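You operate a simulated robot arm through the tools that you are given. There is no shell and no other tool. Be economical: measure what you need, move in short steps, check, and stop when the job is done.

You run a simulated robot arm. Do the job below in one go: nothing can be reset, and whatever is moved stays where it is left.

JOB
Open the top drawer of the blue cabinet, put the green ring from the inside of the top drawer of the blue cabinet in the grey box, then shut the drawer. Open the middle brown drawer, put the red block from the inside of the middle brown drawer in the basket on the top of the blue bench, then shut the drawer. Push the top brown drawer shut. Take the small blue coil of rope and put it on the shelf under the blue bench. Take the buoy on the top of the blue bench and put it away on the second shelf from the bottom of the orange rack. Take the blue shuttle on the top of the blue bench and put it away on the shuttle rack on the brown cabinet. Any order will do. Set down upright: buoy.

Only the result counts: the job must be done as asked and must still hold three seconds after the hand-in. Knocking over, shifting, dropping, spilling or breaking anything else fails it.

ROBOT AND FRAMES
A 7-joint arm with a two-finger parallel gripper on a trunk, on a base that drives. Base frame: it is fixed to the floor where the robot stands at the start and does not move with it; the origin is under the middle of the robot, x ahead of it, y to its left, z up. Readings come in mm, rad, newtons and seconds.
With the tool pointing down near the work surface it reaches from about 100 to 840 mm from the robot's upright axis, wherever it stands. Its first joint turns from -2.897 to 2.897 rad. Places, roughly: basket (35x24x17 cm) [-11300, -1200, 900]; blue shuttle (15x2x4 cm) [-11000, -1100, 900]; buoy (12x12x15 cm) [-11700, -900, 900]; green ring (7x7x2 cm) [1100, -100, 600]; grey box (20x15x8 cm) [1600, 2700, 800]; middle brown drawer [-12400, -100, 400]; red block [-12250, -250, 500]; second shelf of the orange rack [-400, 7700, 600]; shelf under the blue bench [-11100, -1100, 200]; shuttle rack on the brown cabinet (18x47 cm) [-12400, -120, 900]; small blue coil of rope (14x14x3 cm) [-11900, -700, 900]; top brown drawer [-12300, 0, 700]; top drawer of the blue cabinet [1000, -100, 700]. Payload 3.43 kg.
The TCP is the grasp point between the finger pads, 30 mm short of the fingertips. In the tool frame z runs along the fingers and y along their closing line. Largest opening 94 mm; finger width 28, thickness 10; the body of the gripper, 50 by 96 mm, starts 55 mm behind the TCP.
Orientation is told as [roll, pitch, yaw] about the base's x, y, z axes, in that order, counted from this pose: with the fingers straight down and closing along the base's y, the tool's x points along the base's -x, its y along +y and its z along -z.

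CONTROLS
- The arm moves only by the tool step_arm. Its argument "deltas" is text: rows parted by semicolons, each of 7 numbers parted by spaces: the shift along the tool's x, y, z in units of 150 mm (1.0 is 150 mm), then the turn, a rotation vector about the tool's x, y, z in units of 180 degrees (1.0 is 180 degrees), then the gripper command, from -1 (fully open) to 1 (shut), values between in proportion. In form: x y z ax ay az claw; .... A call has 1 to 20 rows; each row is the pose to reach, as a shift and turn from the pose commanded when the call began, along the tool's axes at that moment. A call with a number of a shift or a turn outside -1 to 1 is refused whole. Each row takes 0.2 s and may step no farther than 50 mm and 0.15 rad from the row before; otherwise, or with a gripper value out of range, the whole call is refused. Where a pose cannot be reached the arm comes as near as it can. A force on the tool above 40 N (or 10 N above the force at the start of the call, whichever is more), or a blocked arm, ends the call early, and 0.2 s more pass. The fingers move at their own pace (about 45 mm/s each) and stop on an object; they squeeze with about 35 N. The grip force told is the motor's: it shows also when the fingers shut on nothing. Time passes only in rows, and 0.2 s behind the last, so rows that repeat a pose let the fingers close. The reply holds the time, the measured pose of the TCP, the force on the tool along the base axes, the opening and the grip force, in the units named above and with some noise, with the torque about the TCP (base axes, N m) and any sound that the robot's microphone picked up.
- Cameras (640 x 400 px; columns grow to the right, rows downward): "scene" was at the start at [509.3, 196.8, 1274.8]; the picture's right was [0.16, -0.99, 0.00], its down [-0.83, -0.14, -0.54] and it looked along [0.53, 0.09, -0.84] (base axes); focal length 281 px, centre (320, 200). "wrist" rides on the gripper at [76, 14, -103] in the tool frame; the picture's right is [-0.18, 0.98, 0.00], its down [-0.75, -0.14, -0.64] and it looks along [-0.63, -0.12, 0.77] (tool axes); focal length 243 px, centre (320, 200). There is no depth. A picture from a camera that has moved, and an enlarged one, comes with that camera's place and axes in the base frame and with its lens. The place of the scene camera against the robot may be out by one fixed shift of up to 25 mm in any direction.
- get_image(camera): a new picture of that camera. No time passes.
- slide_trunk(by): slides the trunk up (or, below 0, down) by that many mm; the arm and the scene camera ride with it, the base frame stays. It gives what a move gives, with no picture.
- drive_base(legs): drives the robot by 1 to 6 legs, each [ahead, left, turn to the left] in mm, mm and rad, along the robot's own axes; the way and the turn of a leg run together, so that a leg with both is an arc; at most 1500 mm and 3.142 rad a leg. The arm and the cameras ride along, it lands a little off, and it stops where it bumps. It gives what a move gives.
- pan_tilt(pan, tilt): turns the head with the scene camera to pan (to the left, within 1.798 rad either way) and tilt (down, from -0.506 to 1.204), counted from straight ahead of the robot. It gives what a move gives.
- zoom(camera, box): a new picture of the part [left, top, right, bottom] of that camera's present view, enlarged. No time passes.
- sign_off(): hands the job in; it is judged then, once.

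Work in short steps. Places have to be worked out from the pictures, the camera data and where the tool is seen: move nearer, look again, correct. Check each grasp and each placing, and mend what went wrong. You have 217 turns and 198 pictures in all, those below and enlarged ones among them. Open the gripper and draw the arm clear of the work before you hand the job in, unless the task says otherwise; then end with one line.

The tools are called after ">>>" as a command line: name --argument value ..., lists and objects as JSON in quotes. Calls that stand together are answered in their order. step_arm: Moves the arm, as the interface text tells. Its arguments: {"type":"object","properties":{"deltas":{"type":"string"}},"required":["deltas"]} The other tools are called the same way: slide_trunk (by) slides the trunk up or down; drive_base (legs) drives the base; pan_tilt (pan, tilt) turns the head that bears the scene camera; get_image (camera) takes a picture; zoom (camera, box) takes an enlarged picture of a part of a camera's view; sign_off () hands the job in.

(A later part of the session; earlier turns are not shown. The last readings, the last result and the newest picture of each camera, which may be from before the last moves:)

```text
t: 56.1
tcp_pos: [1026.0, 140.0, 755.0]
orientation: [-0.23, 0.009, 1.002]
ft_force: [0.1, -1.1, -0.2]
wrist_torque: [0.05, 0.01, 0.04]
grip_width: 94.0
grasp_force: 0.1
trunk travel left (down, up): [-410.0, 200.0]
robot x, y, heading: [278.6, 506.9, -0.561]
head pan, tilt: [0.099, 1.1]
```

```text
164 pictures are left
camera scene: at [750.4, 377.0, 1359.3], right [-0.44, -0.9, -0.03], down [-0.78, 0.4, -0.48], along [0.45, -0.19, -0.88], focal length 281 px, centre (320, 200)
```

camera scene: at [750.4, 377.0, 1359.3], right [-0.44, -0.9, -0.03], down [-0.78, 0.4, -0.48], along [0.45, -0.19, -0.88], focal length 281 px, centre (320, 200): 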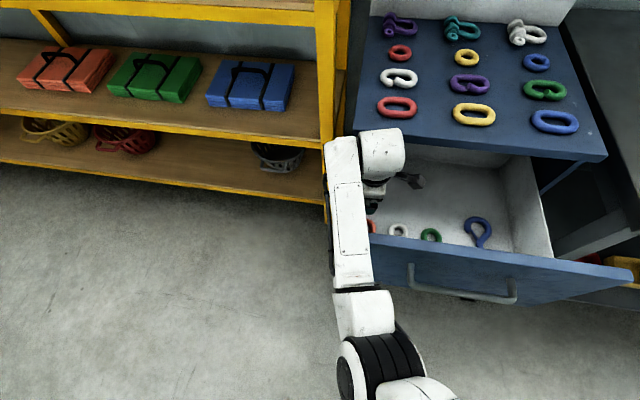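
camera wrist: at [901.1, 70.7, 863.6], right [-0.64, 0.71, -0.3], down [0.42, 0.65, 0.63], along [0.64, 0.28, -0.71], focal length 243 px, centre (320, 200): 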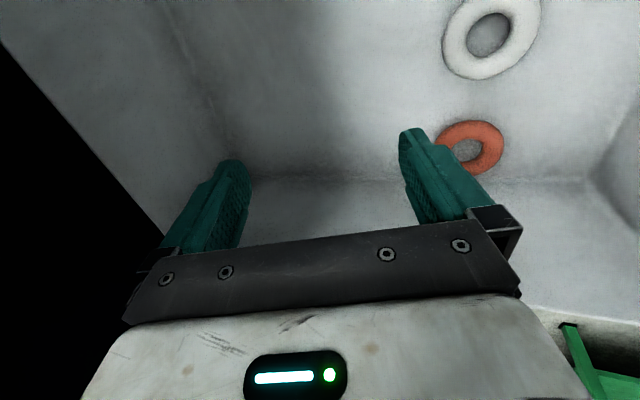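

The forearm pressed on the drawer front and shoved the robot. I ease the gripper back toward the robot and up out of the drawer in a small move.

>>> step_arm --deltas "-.01 .15 -.04 0 0 0 -1;-.024 .324 -.1 0 0 0 -1;-.024 .3 -.25 0 0 0 -1;-.024 .25 -.45 0 0 0 -1;-.024 .25 -.45 0 0 0 -1"

>>> get_image --camera "scene"

```text
t: 56.5
tcp_pos: [1009.6, 167.9, 765.0]
orientation: [-0.295, 0.025, 0.958]
ft_force: [-37.5, -36.0, -6.8]
wrist_torque: [0.4, 0.68, -2.51]
grip_width: 89.7
grasp_force: 0.1
trunk travel left (down, up): [-410.0, 200.0]
robot x, y, heading: [254.3, 525.2, -0.539]
head pan, tilt: [0.099, 1.1]
stopped in row 1: the force on the tool passed its limit at 84 N (the readings are from after the stop); the commanded pose is now the measured one
```

```text
163 pictures are left
camera scene: at [691.9, 377.8, 1364.8], right [-0.43, -0.9, -0.07], down [-0.77, 0.4, -0.5], along [0.47, -0.16, -0.87], focal length 281 px, centre (320, 200)
```

scene: 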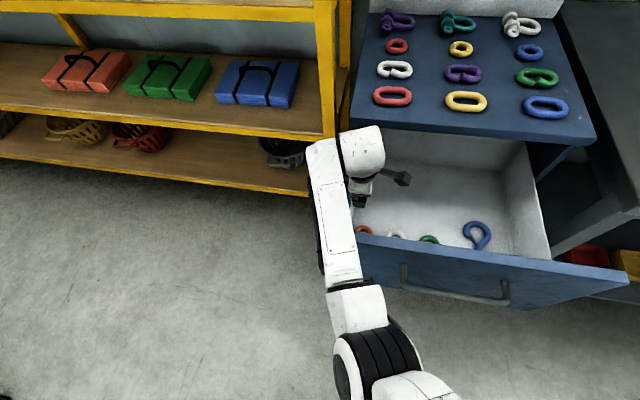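

The robot seems tilted because the arm is bearing on the drawer. Raising the trunk should lift the arm off, and the gripper is clear of the cabinet's front edge.

>>> slide_trunk --by 60

>>> get_image --camera "scene"

>>> get_image --camera "wrist"

```text
t: 56.8
tcp_pos: [1070.5, 114.2, 759.7]
orientation: [-0.38, 0.076, 0.891]
ft_force: [4.8, 10.4, 5.8]
wrist_torque: [-0.56, 0.48, -0.22]
grip_width: 94.0
grasp_force: 0.1
trunk travel left (down, up): [-409.0, 201.0]
robot x, y, heading: [252.0, 498.8, -0.629]
head pan, tilt: [0.099, 1.1]
stopped: the arm was blocked; the commanded pose is now the measured one
```

```text
162 pictures are left
camera scene: at [740.5, 351.4, 1345.4], right [-0.51, -0.86, -0.01], down [-0.76, 0.45, -0.48], along [0.42, -0.23, -0.88], focal length 281 px, centre (320, 200)
```

scene: 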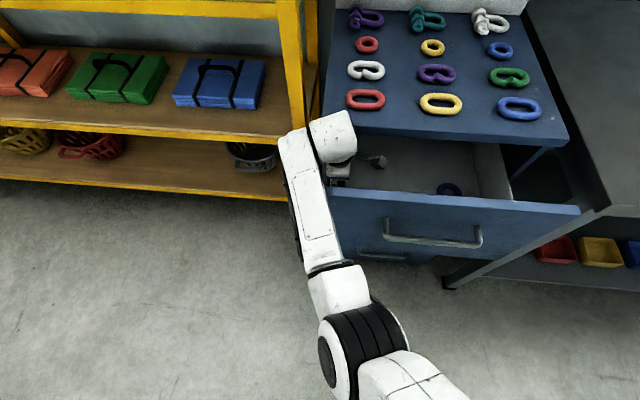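

```text
161 pictures are left
camera wrist: at [987.3, 92.5, 854.2], right [-0.61, 0.69, -0.38], down [0.42, 0.69, 0.59], along [0.67, 0.2, -0.71], focal length 243 px, centre (320, 200)
```

wrist: 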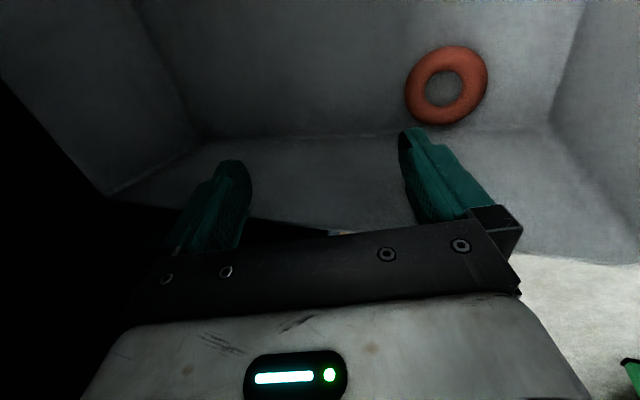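

The drawer was pushed partly shut with the gripper in it. I zoom in on the gripper to see what's caught.

>>> zoom --camera "scene" --box '[260, 90, 460, 290]'

```text
2.00 times, centred on (360, 190) of scene
camera zoom: at [740.5, 351.4, 1345.4], right [-0.51, -0.86, -0.01], down [-0.76, 0.45, -0.48], along [0.42, -0.23, -0.88], focal length 562 px, centre (240, 220)
```

zoom: 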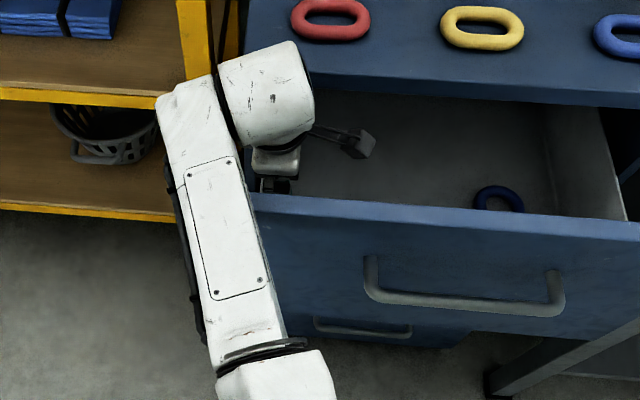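

The hand appears caught under the cabinet's top edge. I drive straight back 70 mm; if the hand drags on the panel it only opens the drawer.

>>> drive_base --legs '[[-70, 0, 0]]'

>>> get_image --camera "scene"

```text
t: 57.5
tcp_pos: [1067.8, 114.8, 746.4]
orientation: [-0.35, 0.107, 0.86]
ft_force: [-46.3, -28.1, 24.4]
wrist_torque: [2.75, -2.09, 2.65]
grip_width: 93.8
grasp_force: 0.1
trunk travel left (down, up): [-409.0, 201.0]
robot x, y, heading: [242.2, 509.9, -0.61]
head pan, tilt: [0.099, 1.1]
stopped in leg 1: the force on the tool passed its limit at 84 N (the readings are from after the stop); the commanded pose is now the measured one
```

```text
159 pictures are left
camera scene: at [748.5, 371.5, 1335.3], right [-0.49, -0.87, -0.01], down [-0.77, 0.44, -0.46], along [0.41, -0.22, -0.89], focal length 281 px, centre (320, 200)
```

scene: 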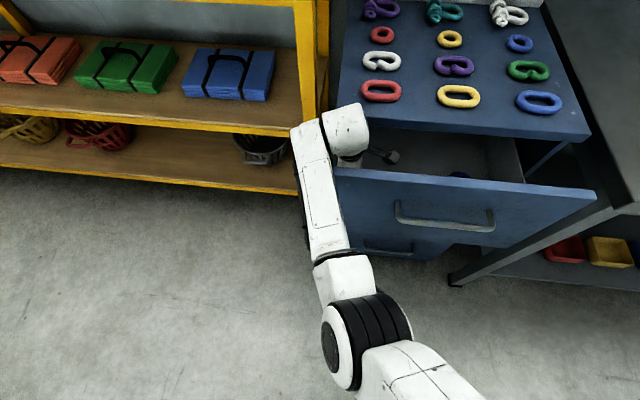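

The tool is being pushed rightward by the left wall. I shift the tool right 30 mm to relieve it.

>>> step_arm --deltas ".07 0 0 0 0 0 -1;.14 0 0 0 0 0 -1;.2 0 0 0 0 0 -1;.2 0 0 0 0 0 -1"

>>> get_image --camera "scene"

```text
t: 57.9
tcp_pos: [1068.5, 112.7, 747.3]
orientation: [-0.354, 0.118, 0.844]
ft_force: [-37.9, -28.0, 19.2]
wrist_torque: [2.32, -1.96, 2.31]
grip_width: 93.0
grasp_force: 0.1
trunk travel left (down, up): [-409.0, 201.0]
robot x, y, heading: [238.6, 515.9, -0.606]
head pan, tilt: [0.099, 1.1]
stopped in row 1: the force on the tool passed its limit at 96 N (the readings are from after the stop); the commanded pose is now the measured one
```

```text
158 pictures are left
camera scene: at [749.0, 376.8, 1334.1], right [-0.49, -0.87, -0.01], down [-0.77, 0.44, -0.46], along [0.41, -0.22, -0.89], focal length 281 px, centre (320, 200)
```

scene: 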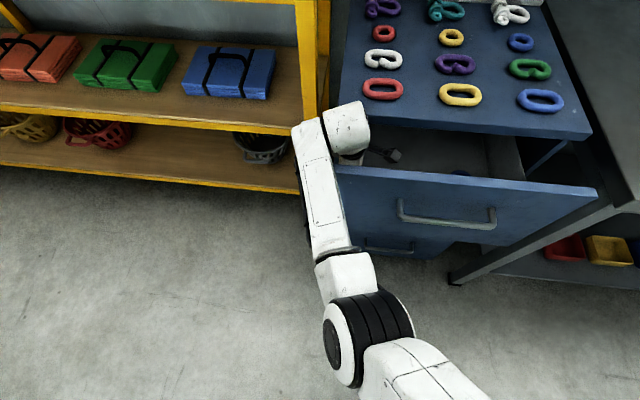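

The hand is still under the cabinet's front edge. I pull it slowly toward the robot (−X) by 40 mm in small rows.

>>> step_arm --deltas ".002 .025 -.009 0 0 0 -1;.004 .05 -.018 0 0 0 -1;.007 .075 -.027 0 0 0 -1;.009 .1 -.036 0 0 0 -1;.011 .125 -.045 0 0 0 -1;.013 .15 -.054 0 0 0 -1;.015 .175 -.063 0 0 0 -1;.018 .2 -.072 0 0 0 -1;.02 .225 -.081 0 0 0 -1;.022 .25 -.09 0 0 0 -1"

>>> get_image --camera "wrist"

```text
t: 58.3
tcp_pos: [1067.7, 111.8, 747.5]
orientation: [-0.356, 0.133, 0.832]
ft_force: [-41.5, -31.9, 8.9]
wrist_torque: [1.89, -2.69, 2.47]
grip_width: 92.1
grasp_force: 0.0
trunk travel left (down, up): [-409.0, 201.0]
robot x, y, heading: [233.6, 516.6, -0.613]
head pan, tilt: [0.099, 1.1]
stopped in row 1: the force on the tool passed its limit at 86 N (the readings are from after the stop); the commanded pose is now the measured one
```

```text
157 pictures are left
camera wrist: at [987.8, 97.5, 846.8], right [-0.59, 0.72, -0.36], down [0.49, 0.68, 0.55], along [0.64, 0.14, -0.75], focal length 243 px, centre (320, 200)
```

wrist: 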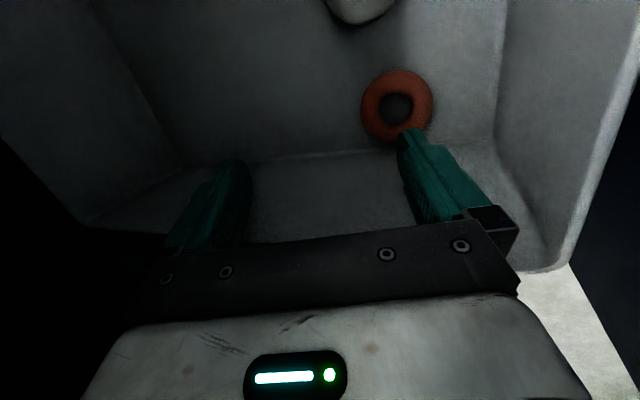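

I do a no-motion settle to see the true steady load before choosing a direction.

>>> step_arm --deltas "0 0 0 0 0 0 -1;0 0 0 0 0 0 -1;0 0 0 0 0 0 -1"

>>> zoom --camera "scene" --box '[260, 80, 460, 280]'

```text
t: 58.6
tcp_pos: [1066.1, 111.3, 746.2]
orientation: [-0.354, 0.136, 0.831]
ft_force: [-28.0, -14.0, 4.1]
wrist_torque: [1.31, -1.65, 1.22]
grip_width: 94.1
grasp_force: 0.0
trunk travel left (down, up): [-409.0, 201.0]
robot x, y, heading: [232.8, 516.0, -0.616]
head pan, tilt: [0.099, 1.1]
stopped in row 1: the force on the tool passed its limit at 81 N (the readings are from after the stop); the commanded pose is now the measured one
```

```text
2.00 times, centred on (360, 180) of scene
camera zoom: at [758.3, 379.4, 1328.6], right [-0.5, -0.87, 0.0], down [-0.77, 0.44, -0.46], along [0.4, -0.23, -0.89], focal length 562 px, centre (240, 240)
```

zoom: 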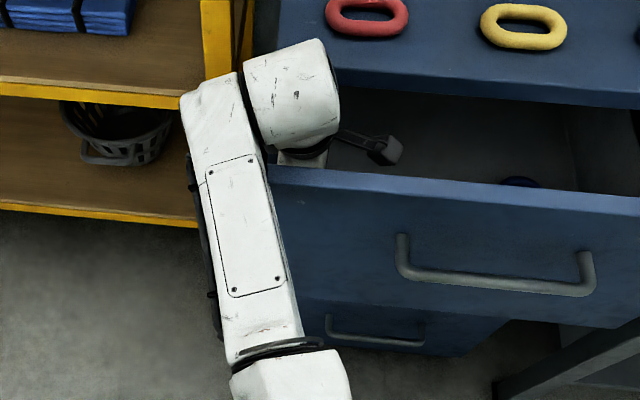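

The load is bleeding off. I repeat the settle.

>>> step_arm --deltas "0 0 0 0 0 0 -1;0 0 0 0 0 0 -1;0 0 0 0 0 0 -1;0 0 0 0 0 0 -1"

```text
t: 59.2
tcp_pos: [1066.5, 113.5, 747.3]
orientation: [-0.353, 0.138, 0.833]
ft_force: [-13.9, -5.8, -1.7]
wrist_torque: [0.45, -0.8, 0.45]
grip_width: 94.1
grasp_force: 0.1
trunk travel left (down, up): [-409.0, 201.0]
robot x, y, heading: [233.8, 516.2, -0.621]
head pan, tilt: [0.099, 1.1]
stopped in row 3: the force on the tool passed its limit at 42 N (the readings are from after the stop); the commanded pose is now the measured one
```

>>> step_arm --deltas "0 0 0 0 0 0 -1;0 0 0 0 0 0 -1;0 0 0 0 0 0 -1;0 0 0 0 0 0 -1;0 0 0 0 0 0 -1;0 0 0 0 0 0 -1"

```text
t: 60.3
tcp_pos: [1065.7, 111.4, 747.1]
orientation: [-0.356, 0.138, 0.831]
ft_force: [-11.0, -4.6, -1.8]
wrist_torque: [0.43, -0.91, 0.29]
grip_width: 94.0
grasp_force: 0.1
trunk travel left (down, up): [-409.0, 201.0]
robot x, y, heading: [233.1, 519.4, -0.616]
head pan, tilt: [0.099, 1.1]
stopped in row 5: the force on the tool passed its limit at 41 N (the readings are from after the stop); the commanded pose is now the measured one
```

Load is low now. I move slowly: 8 mm right first, then toward the robot.

>>> step_arm --deltas ".013 0 0 0 0 0 -1;.027 0 0 0 0 0 -1;.04 .01 0 0 0 0 -1;.053 .02 -.007 0 0 0 -1;.053 .04 -.014 0 0 0 -1;.055 .06 -.02 0 0 0 -1;.055 .08 -.03 0 0 0 -1;.06 .1 -.036 0 0 0 -1;.06 .12 -.043 0 0 0 -1;.06 .14 -.05 0 0 0 -1;.06 .16 -.058 0 0 0 -1;.06 .18 -.065 0 0 0 -1"

>>> get_image --camera "scene"

```text
t: 60.7
tcp_pos: [1066.2, 112.0, 746.5]
orientation: [-0.352, 0.139, 0.826]
ft_force: [-18.1, -11.4, -2.7]
wrist_torque: [0.93, -1.42, 0.5]
grip_width: 93.1
grasp_force: 0.0
trunk travel left (down, up): [-409.0, 201.0]
robot x, y, heading: [234.1, 518.6, -0.618]
head pan, tilt: [0.099, 1.1]
stopped in row 1: the force on the tool passed its limit at 50 N (the readings are from after the stop); the commanded pose is now the measured one
```

```text
155 pictures are left
camera scene: at [759.9, 379.5, 1328.2], right [-0.49, -0.87, 0.0], down [-0.77, 0.44, -0.46], along [0.4, -0.23, -0.89], focal length 281 px, centre (320, 200)
```

scene: 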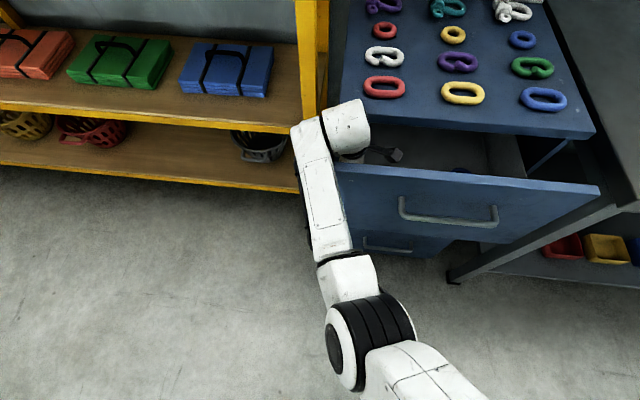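

The arm seems to clamp the drawer's left wall between hand (inside) and forearm (outside). I swing the base left while turning right, pivoting about the hand, to move the forearm off the panel.

>>> drive_base --legs '[[0, 60, -0.07]]'

>>> get_image --camera "scene"

```text
t: 61.5
tcp_pos: [1063.9, 110.5, 746.0]
orientation: [-0.358, 0.157, 0.805]
ft_force: [-1.8, -3.3, 0.0]
wrist_torque: [-0.03, -0.08, 0.26]
grip_width: 94.0
grasp_force: 0.0
trunk travel left (down, up): [-409.0, 201.0]
robot x, y, heading: [249.8, 541.9, -0.646]
head pan, tilt: [0.099, 1.1]
stopped in leg 1: the robot was blocked; the commanded pose is now the measured one
```

```text
154 pictures are left
camera scene: at [769.5, 387.4, 1328.3], right [-0.52, -0.85, 0.0], down [-0.76, 0.46, -0.46], along [0.39, -0.24, -0.89], focal length 281 px, centre (320, 200)
```

scene: 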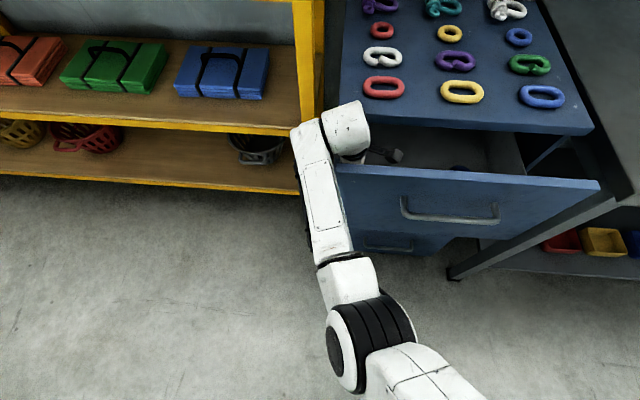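

Load is near zero now. With the heading aligned to the drawer axis, I pull straight back 50 mm.

>>> drive_base --legs '[[-50, 0, 0]]'

>>> get_image --camera "scene"

```text
t: 62.5
tcp_pos: [1023.1, 140.2, 744.6]
orientation: [-0.351, 0.156, 0.804]
ft_force: [-10.9, -12.3, 5.6]
wrist_torque: [0.64, 0.02, 1.19]
grip_width: 92.8
grasp_force: 0.2
trunk travel left (down, up): [-409.0, 201.0]
robot x, y, heading: [207.1, 570.3, -0.646]
head pan, tilt: [0.099, 1.1]
```

```text
153 pictures are left
camera scene: at [730.7, 416.5, 1327.8], right [-0.52, -0.85, 0.0], down [-0.76, 0.46, -0.45], along [0.39, -0.24, -0.89], focal length 281 px, centre (320, 200)
```

scene: 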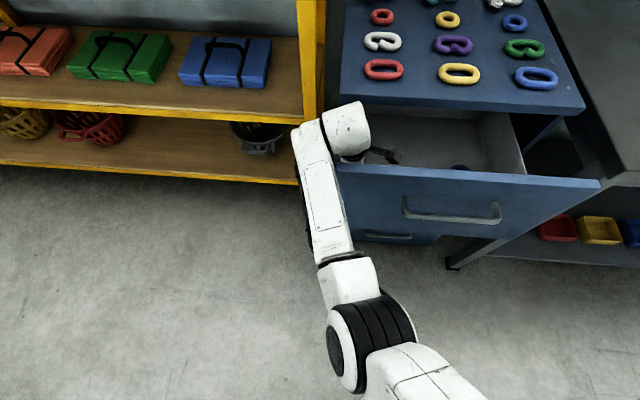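

That worked — the drawer came with me. Another 50 mm back.

>>> drive_base --legs '[[-55, 0, 0]]'

>>> zoom --camera "scene" --box '[260, 60, 480, 260]'

```text
t: 63.4
tcp_pos: [977.1, 172.9, 742.8]
orientation: [-0.351, 0.161, 0.804]
ft_force: [-10.6, -13.4, 5.5]
wrist_torque: [0.64, 0.02, 1.28]
grip_width: 93.2
grasp_force: 0.1
trunk travel left (down, up): [-409.0, 201.0]
robot x, y, heading: [159.5, 607.4, -0.649]
head pan, tilt: [0.099, 1.1]
```

```text
2.00 times, centred on (370, 160) of scene
camera zoom: at [684.7, 451.3, 1327.9], right [-0.52, -0.85, 0.0], down [-0.76, 0.46, -0.45], along [0.39, -0.24, -0.89], focal length 562 px, centre (220, 280)
```

zoom: 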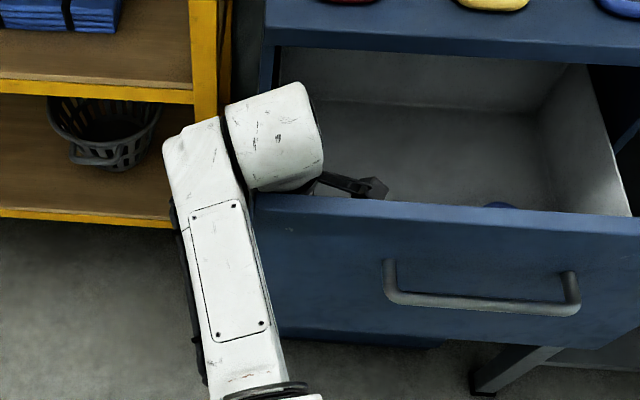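

The hand is now clear in front of the cabinet. I raise the trunk 150 mm.

>>> slide_trunk --by 150

>>> get_image --camera "scene"

```text
t: 65.2
tcp_pos: [977.8, 173.5, 893.2]
orientation: [-0.352, 0.158, 0.804]
ft_force: [0.9, -0.5, -0.4]
wrist_torque: [0.01, -0.01, 0.0]
grip_width: 93.8
grasp_force: 0.0
trunk travel left (down, up): [-559.0, 51.0]
robot x, y, heading: [156.9, 604.7, -0.645]
head pan, tilt: [0.099, 1.1]
```

```text
151 pictures are left
camera scene: at [685.2, 451.6, 1477.6], right [-0.52, -0.85, 0.0], down [-0.76, 0.46, -0.45], along [0.39, -0.24, -0.89], focal length 281 px, centre (320, 200)
```

scene: 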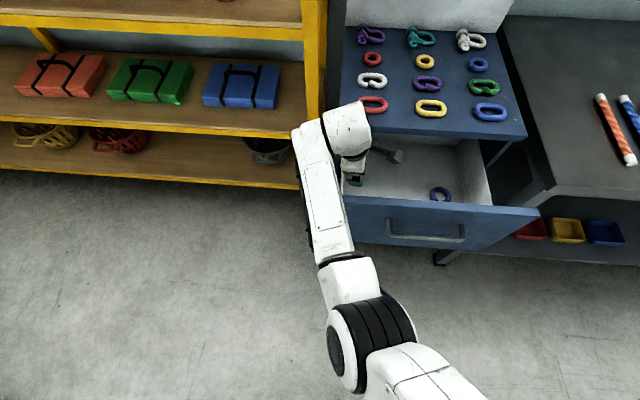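

Free, nothing disturbed. Now I straighten the tool to vertical and move right over the drawer, rising 60 mm.

>>> step_arm --deltas ".05 -.1 -.2 -.0272 -.0141 -.0072 -1;.1 -.15 -.3 -.0544 -.0282 -.0143 -1;.3 -.19 -.28 -.0816 -.0423 -.0215 -1;.55 -.19 -.24 -.1088 -.0564 -.0286 -1;.8 -.19 -.2 -.1088 -.0564 -.0286 -1;.99 -.19 -.18 -.1088 -.0564 -.0286 -1;.99 -.19 -.18 -.1088 -.0564 -.0286 -1"

>>> get_image --camera "wrist"

>>> get_image --camera "scene"

```text
t: 66.8
tcp_pos: [891.7, 60.3, 955.1]
orientation: [0.001, -0.001, 0.923]
ft_force: [-0.7, 1.2, 0.5]
wrist_torque: [0.0, 0.03, 0.02]
grip_width: 94.1
grasp_force: 0.0
trunk travel left (down, up): [-559.0, 51.0]
robot x, y, heading: [165.1, 608.0, -0.647]
head pan, tilt: [0.099, 1.1]
```

```text
150 pictures are left
camera wrist: at [834.7, 7.2, 1058.0], right [-0.67, 0.74, 0.0], down [0.57, 0.51, 0.64], along [0.47, 0.43, -0.77], focal length 243 px, centre (320, 200)
```

wrist: 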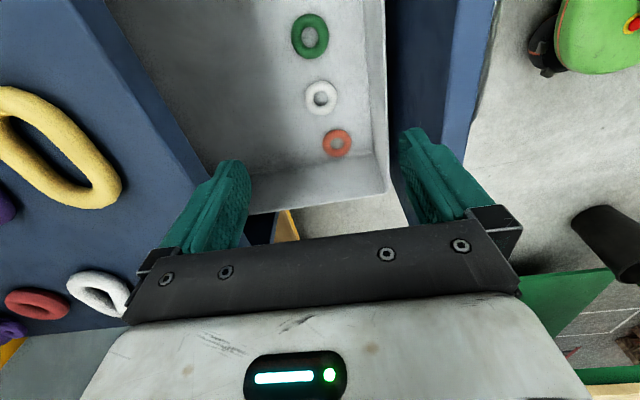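

```text
149 pictures are left
camera scene: at [685.1, 451.4, 1477.7], right [-0.52, -0.85, 0.0], down [-0.76, 0.46, -0.45], along [0.39, -0.24, -0.89], focal length 281 px, centre (320, 200)
```

scene: 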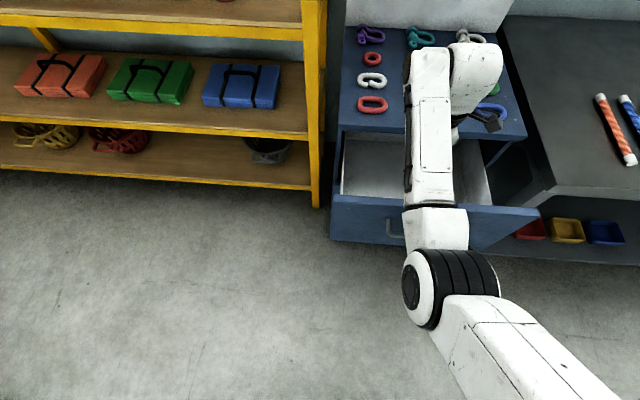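

All rings are still in place. The forearm can't clear the front panel from this side, so I'll later approach the ring from the drawer's left. First I open the drawer further: dip the fingertips behind the panel and drive back.

>>> step_arm --deltas "0 0 .2 0 0 0 -1;0 0 .45 0 0 0 -1;0 0 .45 0 0 0 -1"

>>> drive_base --legs '[[-125, 0, 0]]'

>>> get_image --camera "wrist"

```text
t: 67.6
tcp_pos: [893.1, 60.4, 885.6]
orientation: [0.003, 0.001, 0.921]
ft_force: [-1.1, 0.1, 0.0]
wrist_torque: [0.0, 0.01, 0.0]
grip_width: 94.0
grasp_force: 0.0
trunk travel left (down, up): [-559.0, 51.0]
robot x, y, heading: [162.4, 601.6, -0.643]
head pan, tilt: [0.099, 1.1]
```

```text
t: 68.8
tcp_pos: [794.4, 138.8, 886.4]
orientation: [0.002, 0.001, 0.927]
ft_force: [1.3, -0.8, 0.3]
wrist_torque: [0.07, 0.06, 0.04]
grip_width: 92.9
grasp_force: 0.1
trunk travel left (down, up): [-559.0, 51.0]
robot x, y, heading: [61.7, 677.7, -0.642]
head pan, tilt: [0.099, 1.1]
```

```text
148 pictures are left
camera wrist: at [738.0, 85.2, 988.7], right [-0.68, 0.74, 0.0], down [0.57, 0.52, 0.64], along [0.47, 0.43, -0.77], focal length 243 px, centre (320, 200)
```

wrist: 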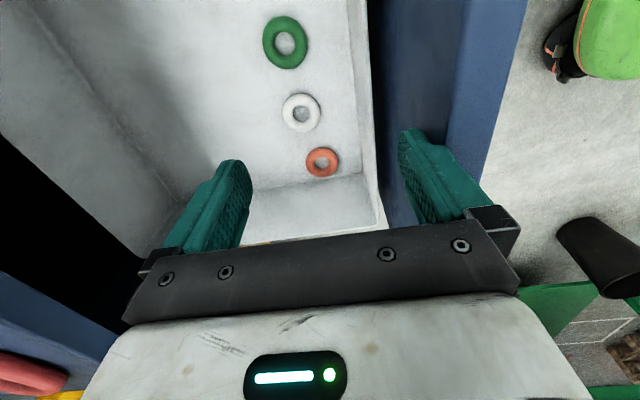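

The drawer is now ~300 mm open, with the ring at ≈(795,81). I raise the arm well clear, then drive around to the drawer's left side.

>>> step_arm --deltas "0 0 -.25 0 0 0 -1;0 0 -.5 0 0 0 -1;0 0 -.75 0 0 0 -1;0 0 -.75 0 0 0 -1"

>>> drive_base --legs '[[-50, 0, 0], [0, 650, 0], [0, 0, -1.541]]'

>>> get_image --camera "scene"

```text
t: 69.8
tcp_pos: [794.2, 139.7, 1003.2]
orientation: [0.001, -0.001, 0.927]
ft_force: [-0.6, 0.9, -0.2]
wrist_torque: [-0.03, 0.02, 0.0]
grip_width: 94.0
grasp_force: 0.0
trunk travel left (down, up): [-559.0, 51.0]
robot x, y, heading: [61.1, 680.4, -0.643]
head pan, tilt: [0.099, 1.1]
```

```text
t: 77.6
tcp_pos: [-118.2, 468.7, 1001.6]
orientation: [-0.002, 0.002, -0.619]
ft_force: [-0.2, -0.3, 0.6]
wrist_torque: [-0.02, 0.06, -0.02]
grip_width: 93.6
grasp_force: 0.0
trunk travel left (down, up): [-559.0, 51.0]
robot x, y, heading: [406.7, 1217.6, -2.186]
head pan, tilt: [0.099, 1.1]
```

```text
147 pictures are left
camera scene: at [276.0, 678.5, 1477.6], right [-0.87, 0.49, 0.0], down [0.44, 0.78, -0.45], along [-0.22, -0.4, -0.89], focal length 281 px, centre (320, 200)
```

scene: 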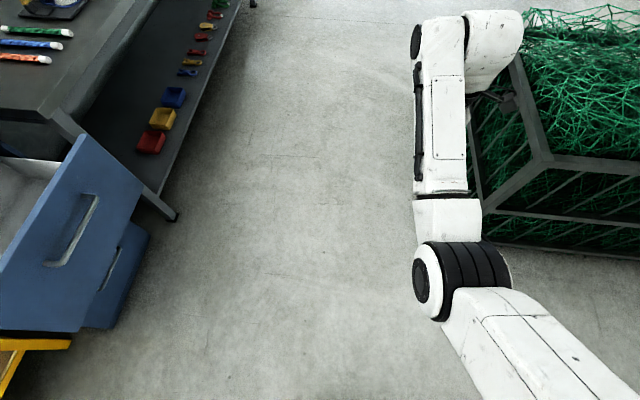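

Positioned on the left-front. I retract the arm 150 mm and yaw the tool so the camera faces the robot, before sliding sideways next to the drawer.

>>> step_arm --deltas "0 .1 0 0 0 .0455 -1;0 .2 0 0 0 .091 -1;0 .3 0 0 0 .1365 -1;0 .4 0 0 0 .182 -1;0 .5 0 0 0 .2275 -1;0 .6 0 0 0 .273 -1;0 .7 0 0 0 .3185 -1;0 .8 0 0 0 .364 -1;0 .9 0 0 0 .4095 -1;0 1 0 0 0 .455 -1;0 1 0 0 0 .5 -1;0 1 0 0 0 .5 -1"

>>> pan_tilt --pan 0.4 --tilt 0.9

>>> get_image --camera "scene"

```text
t: 80.2
tcp_pos: [-31.8, 590.7, 1002.4]
orientation: [-0.001, -0.001, -2.192]
ft_force: [0.6, 0.1, -0.3]
wrist_torque: [0.01, 0.01, -0.03]
grip_width: 93.8
grasp_force: 0.0
trunk travel left (down, up): [-559.0, 51.0]
robot x, y, heading: [403.1, 1217.9, -2.183]
head pan, tilt: [0.099, 1.1]
```

```text
t: 81.0
tcp_pos: [-31.7, 591.2, 1002.4]
orientation: [-0.001, -0.001, -2.188]
ft_force: [-0.3, -0.3, -0.8]
wrist_torque: [-0.02, 0.0, -0.02]
grip_width: 94.0
grasp_force: 0.1
trunk travel left (down, up): [-559.0, 51.0]
robot x, y, heading: [401.5, 1218.8, -2.185]
head pan, tilt: [0.4, 0.901]
```

```text
146 pictures are left
camera scene: at [291.0, 659.8, 1491.4], right [-0.98, 0.21, 0.0], down [0.17, 0.77, -0.62], along [-0.13, -0.61, -0.78], focal length 281 px, centre (320, 200)
```

scene: 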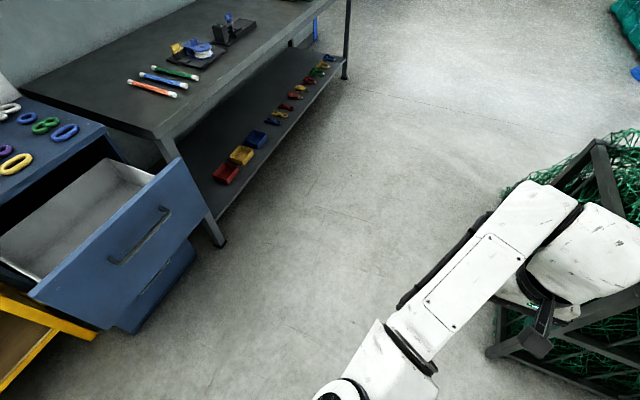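

The way sideways is clear. I drive left ~930 mm to sit beside the drawer.

>>> drive_base --legs '[[20, 925, 0]]'

>>> get_image --camera "scene"

>>> get_image --camera "wrist"

```text
t: 85.8
tcp_pos: [668.5, 58.9, 1002.7]
orientation: [-0.001, 0.001, -2.216]
ft_force: [0.3, -0.2, -0.4]
wrist_torque: [-0.01, 0.0, -0.02]
grip_width: 93.9
grasp_force: 0.1
trunk travel left (down, up): [-559.0, 51.0]
robot x, y, heading: [1117.3, 672.7, -2.209]
head pan, tilt: [0.4, 0.901]
```

```text
145 pictures are left
camera scene: at [993.4, 118.4, 1491.5], right [-0.97, 0.24, 0.0], down [0.19, 0.76, -0.62], along [-0.15, -0.6, -0.78], focal length 281 px, centre (320, 200)
```

scene: 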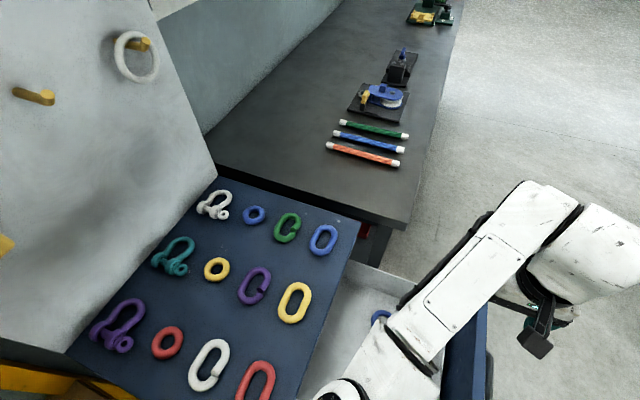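

```text
144 pictures are left
camera wrist: at [725.9, 109.5, 1104.9], right [0.68, -0.74, 0.0], down [-0.56, -0.52, 0.64], along [-0.47, -0.43, -0.77], focal length 243 px, centre (320, 200)
```

wrist: 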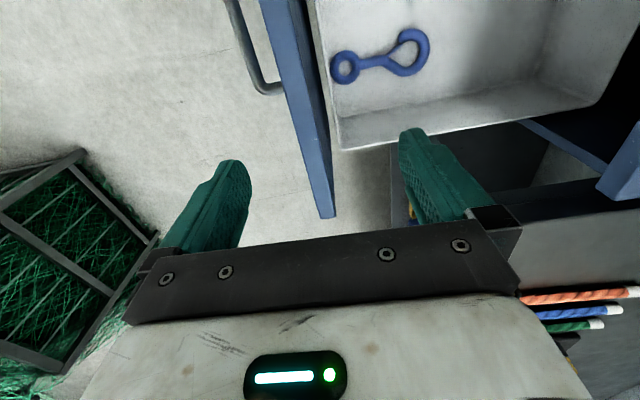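

Now the ring should be 667 ahead, 94 left. I move the TCP over it and down 90 mm.

>>> step_arm --deltas ".15 .15 0 0 0 0 -1;.3 .3 0 0 0 0 -1;.45 .45 .1 0 0 0 -1;.62 .593 .3 0 0 0 -1;.62 .593 .6 0 0 0 -1;.62 .593 .6 0 0 0 -1"

>>> get_image --camera "wrist"

>>> get_image --camera "scene"

```text
t: 87.2
tcp_pos: [797.3, 82.3, 913.8]
orientation: [-0.001, 0.0, -2.215]
ft_force: [0.1, -0.2, 0.0]
wrist_torque: [0.01, 0.01, 0.0]
grip_width: 94.0
grasp_force: 0.1
trunk travel left (down, up): [-559.0, 51.0]
robot x, y, heading: [1119.4, 673.7, -2.213]
head pan, tilt: [0.4, 0.901]
```

```text
143 pictures are left
camera wrist: at [854.5, 133.4, 1016.4], right [0.68, -0.74, 0.0], down [-0.57, -0.52, 0.64], along [-0.47, -0.43, -0.77], focal length 243 px, centre (320, 200)
```

wrist: 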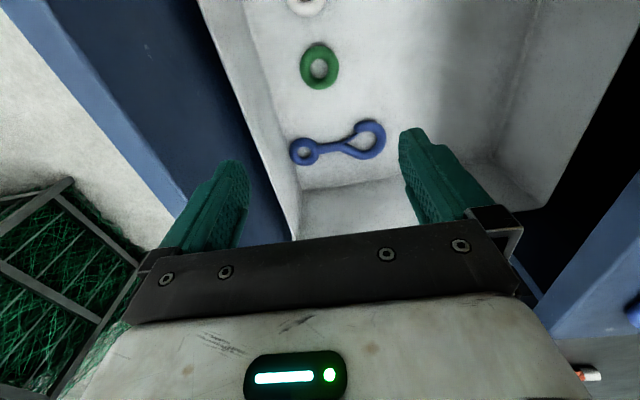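

```text
142 pictures are left
camera scene: at [993.5, 118.4, 1491.5], right [-0.97, 0.24, 0.0], down [0.19, 0.76, -0.62], along [-0.15, -0.6, -0.78], focal length 281 px, centre (320, 200)
```

scene: 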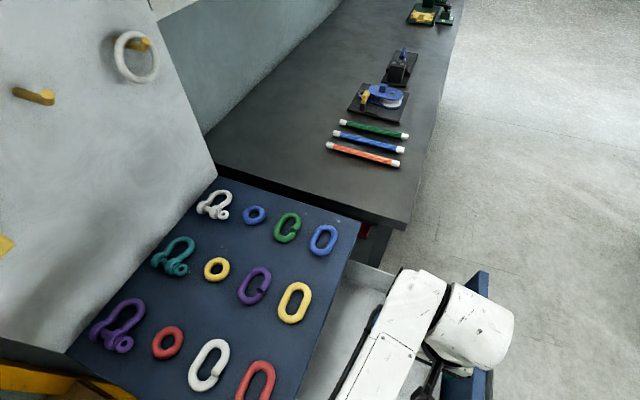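

Ring at (801,86). The wrist drum is near the front panel, so I lean the tool ~6° away from the panel, narrow the opening to 80 mm, and descend 130 mm.

>>> step_arm --deltas ".02 .02 .1 .017 0 0 -.7;.037 .039 .3 .0334 0 0 -.7;.037 .039 .5 .0334 0 0 -.7;.037 .039 .7 .0334 0 0 -.7;.037 .039 .87 .0334 0 0 -.7;.037 .039 .87 .0334 0 0 -.7"

>>> get_image --camera "wrist"

>>> get_image --camera "scene"

```text
t: 88.6
tcp_pos: [805.7, 79.5, 780.2]
orientation: [-0.106, 0.0, -2.215]
ft_force: [-0.1, 0.2, 0.6]
wrist_torque: [-0.05, -0.03, -0.01]
grip_width: 80.0
grasp_force: 0.0
trunk travel left (down, up): [-559.0, 51.0]
robot x, y, heading: [1119.2, 674.7, -2.215]
head pan, tilt: [0.4, 0.901]
```

```text
141 pictures are left
camera wrist: at [871.0, 123.9, 880.7], right [0.67, -0.73, -0.1], down [-0.51, -0.56, 0.65], along [-0.54, -0.39, -0.75], focal length 243 px, centre (320, 200)
```

wrist: 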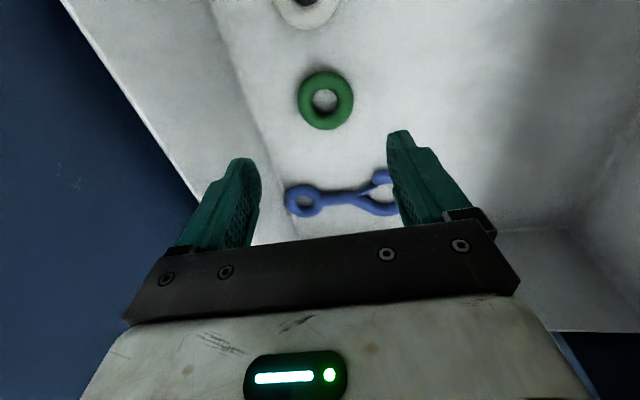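

```text
140 pictures are left
camera scene: at [993.5, 118.4, 1491.5], right [-0.97, 0.24, 0.0], down [0.19, 0.76, -0.62], along [-0.15, -0.6, -0.78], focal length 281 px, centre (320, 200)
```

scene: 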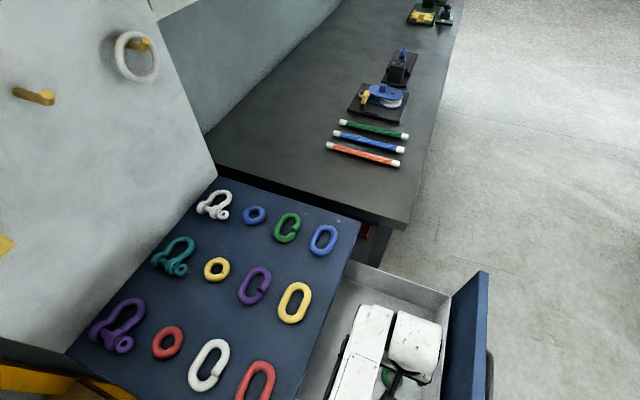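

The ring at (798,84), diameter ≈55 mm. I descend the remaining 106 mm around it.

>>> step_arm --deltas "0 .01 .2 0 0 0 -.7;-.01 .02 .4 0 0 0 -.7;-.01 .031 .55 0 0 0 -.7;-.01 .031 .65 0 0 0 -.7;-.01 .031 .707 0 0 0 -.7;-.01 .031 .707 0 0 0 -.7"

>>> get_image --camera "wrist"

```text
t: 90.0
tcp_pos: [796.8, 83.1, 675.2]
orientation: [-0.107, -0.001, -2.217]
ft_force: [-0.3, -0.5, 0.2]
wrist_torque: [0.01, 0.02, -0.01]
grip_width: 79.6
grasp_force: 0.1
trunk travel left (down, up): [-559.0, 51.0]
robot x, y, heading: [1119.5, 675.6, -2.214]
head pan, tilt: [0.4, 0.901]
```

```text
139 pictures are left
camera wrist: at [863.0, 127.6, 775.9], right [0.67, -0.73, -0.1], down [-0.51, -0.56, 0.65], along [-0.54, -0.39, -0.75], focal length 243 px, centre (320, 200)
```

wrist: 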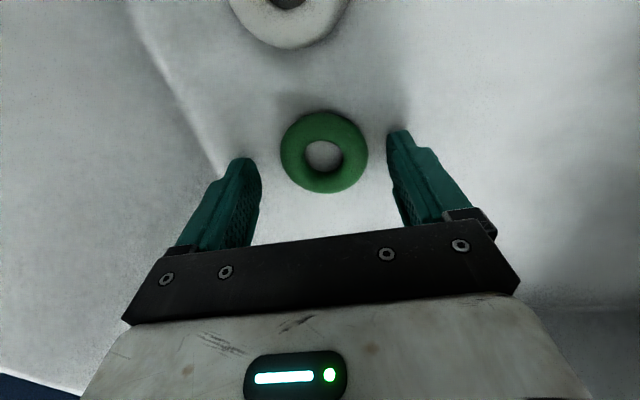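

Ring is centred between the fingers. Closing.

>>> step_arm --deltas "0 0 0 0 0 0 0;0 0 0 0 0 0 .5;0 0 0 0 0 0 1;0 0 0 0 0 0 1;0 0 0 0 0 0 1;0 0 0 0 0 0 1"

>>> get_image --camera "wrist"

```text
t: 91.4
tcp_pos: [796.2, 82.6, 676.6]
orientation: [-0.107, 0.0, -2.216]
ft_force: [0.6, -1.1, -0.3]
wrist_torque: [-0.01, -0.03, 0.0]
grip_width: 52.6
grasp_force: 34.6
trunk travel left (down, up): [-559.0, 51.0]
robot x, y, heading: [1119.6, 674.2, -2.209]
head pan, tilt: [0.4, 0.901]
```

```text
138 pictures are left
camera wrist: at [863.1, 127.6, 776.1], right [0.67, -0.73, -0.1], down [-0.51, -0.56, 0.65], along [-0.54, -0.39, -0.75], focal length 243 px, centre (320, 200)
```

wrist: 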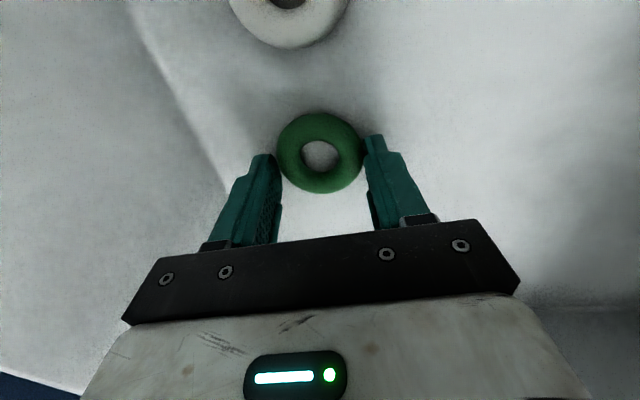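

Gripped the ring (52.6 mm). Lifting straight up 150 mm, keeping the grip.

>>> step_arm --deltas "0 -.02 -.2 0 0 0 1;0 -.045 -.4 0 0 0 1;0 -.065 -.6 0 0 0 1;0 -.085 -.8 0 0 0 1;0 -.106 -.994 0 0 0 1;0 -.106 -.994 0 0 0 1"

>>> step_arm --deltas "0 -.02 -.2 0 0 0 1;0 -.045 -.4 0 0 0 1;0 -.065 -.6 0 0 0 1;0 -.085 -.8 0 0 0 1;0 -.106 -.994 0 0 0 1;0 -.106 -.994 0 0 0 1"

>>> get_image --camera "wrist"

```text
t: 92.8
tcp_pos: [797.2, 81.1, 826.1]
orientation: [-0.107, 0.001, -2.215]
ft_force: [-0.4, -0.4, 0.0]
wrist_torque: [0.02, 0.04, -0.02]
grip_width: 0.0
grasp_force: 33.0
trunk travel left (down, up): [-559.0, 51.0]
robot x, y, heading: [1115.2, 673.0, -2.213]
head pan, tilt: [0.4, 0.901]
```

```text
t: 94.2
tcp_pos: [800.0, 83.4, 976.6]
orientation: [-0.107, 0.002, -2.216]
ft_force: [0.1, -0.4, -0.8]
wrist_torque: [0.0, -0.03, -0.02]
grip_width: 0.0
grasp_force: 32.8
trunk travel left (down, up): [-559.0, 51.0]
robot x, y, heading: [1121.6, 671.1, -2.215]
head pan, tilt: [0.4, 0.901]
```

```text
137 pictures are left
camera wrist: at [865.9, 129.0, 1076.9], right [0.67, -0.73, -0.1], down [-0.51, -0.56, 0.65], along [-0.54, -0.39, -0.75], focal length 243 px, centre (320, 200)
```

wrist: 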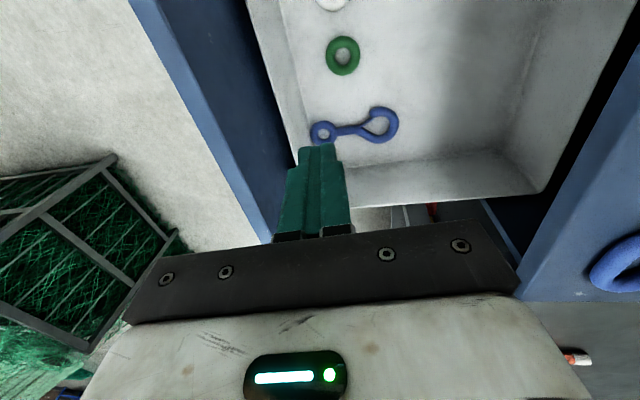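

The ring slipped out — the tips were above its mid-height. It is still at (801,82). I retry with half the tilt and go lower, to floor contact.

>>> step_arm --deltas "0 0 0 -.008 0 0 -.7;0 .02 .2 -.017 0 0 -.7;0 .045 .4 -.017 0 0 -.7;0 .065 .6 -.017 0 0 -.7;0 .085 .8 -.017 0 0 -.7;0 .106 .994 -.017 0 0 -.7;0 .106 .994 -.017 0 0 -.7"

>>> get_image --camera "wrist"

```text
t: 95.8
tcp_pos: [798.1, 82.8, 827.7]
orientation: [-0.052, 0.0, -2.216]
ft_force: [0.5, 0.5, -0.5]
wrist_torque: [0.01, -0.04, 0.01]
grip_width: 80.1
grasp_force: 0.0
trunk travel left (down, up): [-559.0, 51.0]
robot x, y, heading: [1123.4, 672.4, -2.213]
head pan, tilt: [0.4, 0.901]
```

```text
136 pictures are left
camera wrist: at [859.7, 131.6, 928.9], right [0.67, -0.74, -0.05], down [-0.54, -0.54, 0.65], along [-0.51, -0.41, -0.76], focal length 243 px, centre (320, 200)
```

wrist: 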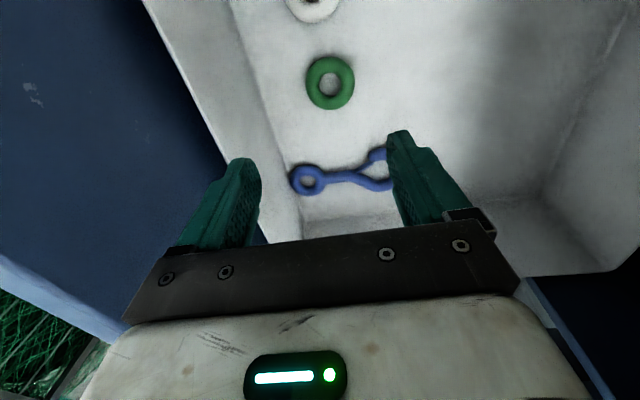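

Ring at (800,83); I descend 148 mm, then creep down until the floor.

>>> step_arm --deltas "0 .01 .25 0 0 0 -.7;0 .025 .5 0 0 0 -.7;0 .04 .75 0 0 0 -.7;0 .06 .985 0 0 0 -.7;0 .06 .985 0 0 0 -.7"

>>> step_arm --deltas "0 0 .03 0 0 0 -.7;0 0 .05 0 0 0 -.7;0 0 .07 0 0 0 -.7;0 .005 .09 0 0 0 -.7;0 .007 .11 0 0 0 -.7;0 .008 .13 0 0 0 -.7;0 .01 .15 0 0 0 -.7;0 .01 .15 0 0 0 -.7"

>>> get_image --camera "wrist"

```text
t: 97.0
tcp_pos: [797.4, 83.4, 678.5]
orientation: [-0.053, 0.0, -2.214]
ft_force: [-0.5, -0.1, 0.4]
wrist_torque: [-0.01, 0.05, 0.03]
grip_width: 79.7
grasp_force: 0.1
trunk travel left (down, up): [-559.0, 51.0]
robot x, y, heading: [1120.6, 673.6, -2.209]
head pan, tilt: [0.4, 0.901]
```

```text
t: 97.8
tcp_pos: [798.6, 82.3, 672.2]
orientation: [-0.053, 0.001, -2.211]
ft_force: [6.0, 10.1, 28.2]
wrist_torque: [-0.54, -1.31, 0.53]
grip_width: 78.4
grasp_force: 0.0
trunk travel left (down, up): [-559.0, 51.0]
robot x, y, heading: [1125.3, 673.2, -2.21]
head pan, tilt: [0.4, 0.901]
stopped in row 4: the force on the tool passed its limit at 48 N (the readings are from after the stop); the commanded pose is now the measured one
```

```text
135 pictures are left
camera wrist: at [860.6, 129.8, 773.6], right [0.68, -0.73, -0.05], down [-0.54, -0.54, 0.65], along [-0.5, -0.41, -0.76], focal length 243 px, centre (320, 200)
```

wrist: 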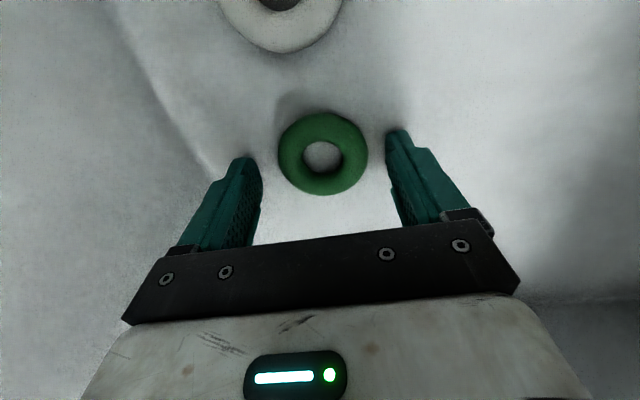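

Tips are on the floor (TCP 672). I level the tool fully, ease 1 mm up, and close.

>>> step_arm --deltas "0 0 -.007 -.008 0 0 -.7;0 0 -.008 -.016 0 0 -.7;0 0 -.008 -.016 0 0 -.3;0 0 -.008 -.016 0 0 .3;0 0 -.008 -.016 0 0 1;0 0 -.008 -.016 0 0 1;0 0 -.008 -.016 0 0 1;0 0 -.008 -.016 0 0 1"

>>> step_arm --deltas "0 0 -.03 0 0 0 1;0 0 -.06 0 0 0 1;0 0 -.1 0 0 0 1;0 0 -.15 0 0 0 1;0 0 -.2 0 0 0 1;0 0 -.25 0 0 0 1;0 0 -.25 0 0 0 1"

>>> get_image --camera "wrist"

```text
t: 99.6
tcp_pos: [797.8, 81.6, 672.0]
orientation: [-0.003, 0.001, -2.212]
ft_force: [1.6, 0.0, -0.9]
wrist_torque: [0.03, 0.05, 0.0]
grip_width: 51.8
grasp_force: 35.0
trunk travel left (down, up): [-559.0, 51.0]
robot x, y, heading: [1123.6, 671.4, -2.208]
head pan, tilt: [0.4, 0.901]
```

```text
t: 101.2
tcp_pos: [797.9, 81.6, 709.1]
orientation: [-0.001, 0.0, -2.212]
ft_force: [-0.3, 0.0, -2.3]
wrist_torque: [-0.02, -0.03, 0.02]
grip_width: 51.5
grasp_force: 35.5
trunk travel left (down, up): [-559.0, 51.0]
robot x, y, heading: [1119.1, 675.0, -2.216]
head pan, tilt: [0.4, 0.901]
```

```text
134 pictures are left
camera wrist: at [855.8, 132.9, 811.7], right [0.68, -0.74, 0.0], down [-0.56, -0.52, 0.64], along [-0.47, -0.43, -0.77], focal length 243 px, centre (320, 200)
```

wrist: 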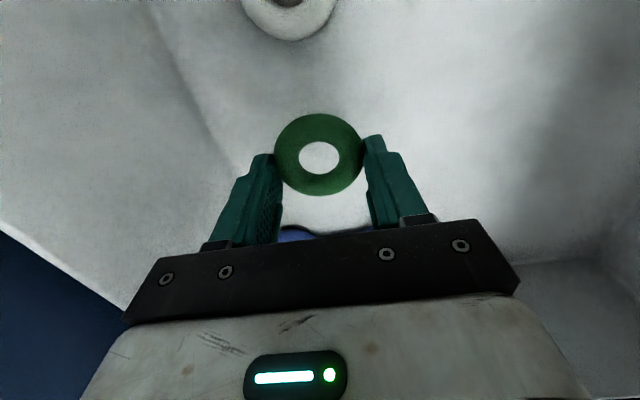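

The ring is held. I lift smoothly another 290 mm.

>>> step_arm --deltas "0 0 -.08 0 0 0 1;0 0 -.2 0 0 0 1;0 0 -.35 0 0 0 1;0 0 -.5 0 0 0 1;0 0 -.65 0 0 0 1;0 0 -.8 0 0 0 1;0 0 -.95 0 0 0 1;0 0 -1 0 0 0 1"

>>> step_arm --deltas "0 0 -.08 0 0 0 1;0 0 -.2 0 0 0 1;0 0 -.35 0 0 0 1;0 0 -.5 0 0 0 1;0 0 -.65 0 0 0 1;0 0 -.8 0 0 0 1;0 0 -.9 0 0 0 1;0 0 -.93 0 0 0 1"

>>> get_image --camera "wrist"

```text
t: 103.0
tcp_pos: [799.9, 80.5, 858.5]
orientation: [0.001, 0.002, -2.215]
ft_force: [0.6, -0.9, -1.1]
wrist_torque: [-0.05, 0.02, -0.02]
grip_width: 51.7
grasp_force: 34.9
trunk travel left (down, up): [-559.0, 51.0]
robot x, y, heading: [1120.0, 672.2, -2.212]
head pan, tilt: [0.4, 0.901]
```

```text
t: 104.8
tcp_pos: [798.5, 80.1, 998.8]
orientation: [-0.001, 0.0, -2.213]
ft_force: [-0.5, -0.3, -1.5]
wrist_torque: [0.0, 0.04, -0.02]
grip_width: 51.3
grasp_force: 35.1
trunk travel left (down, up): [-559.0, 51.0]
robot x, y, heading: [1122.7, 674.0, -2.216]
head pan, tilt: [0.4, 0.901]
```

```text
133 pictures are left
camera wrist: at [855.8, 132.0, 1100.4], right [0.68, -0.74, 0.0], down [-0.56, -0.52, 0.64], along [-0.47, -0.43, -0.77], focal length 243 px, centre (320, 200)
```

wrist: 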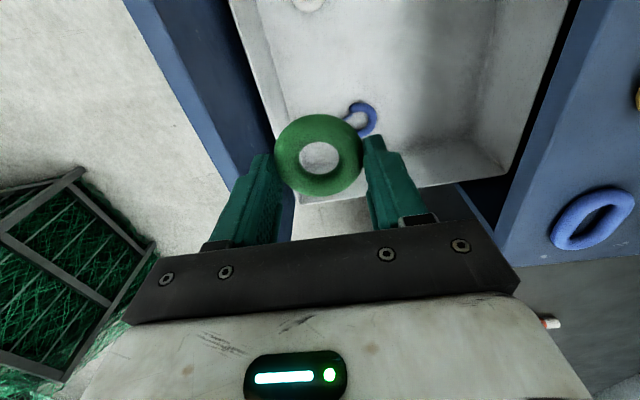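

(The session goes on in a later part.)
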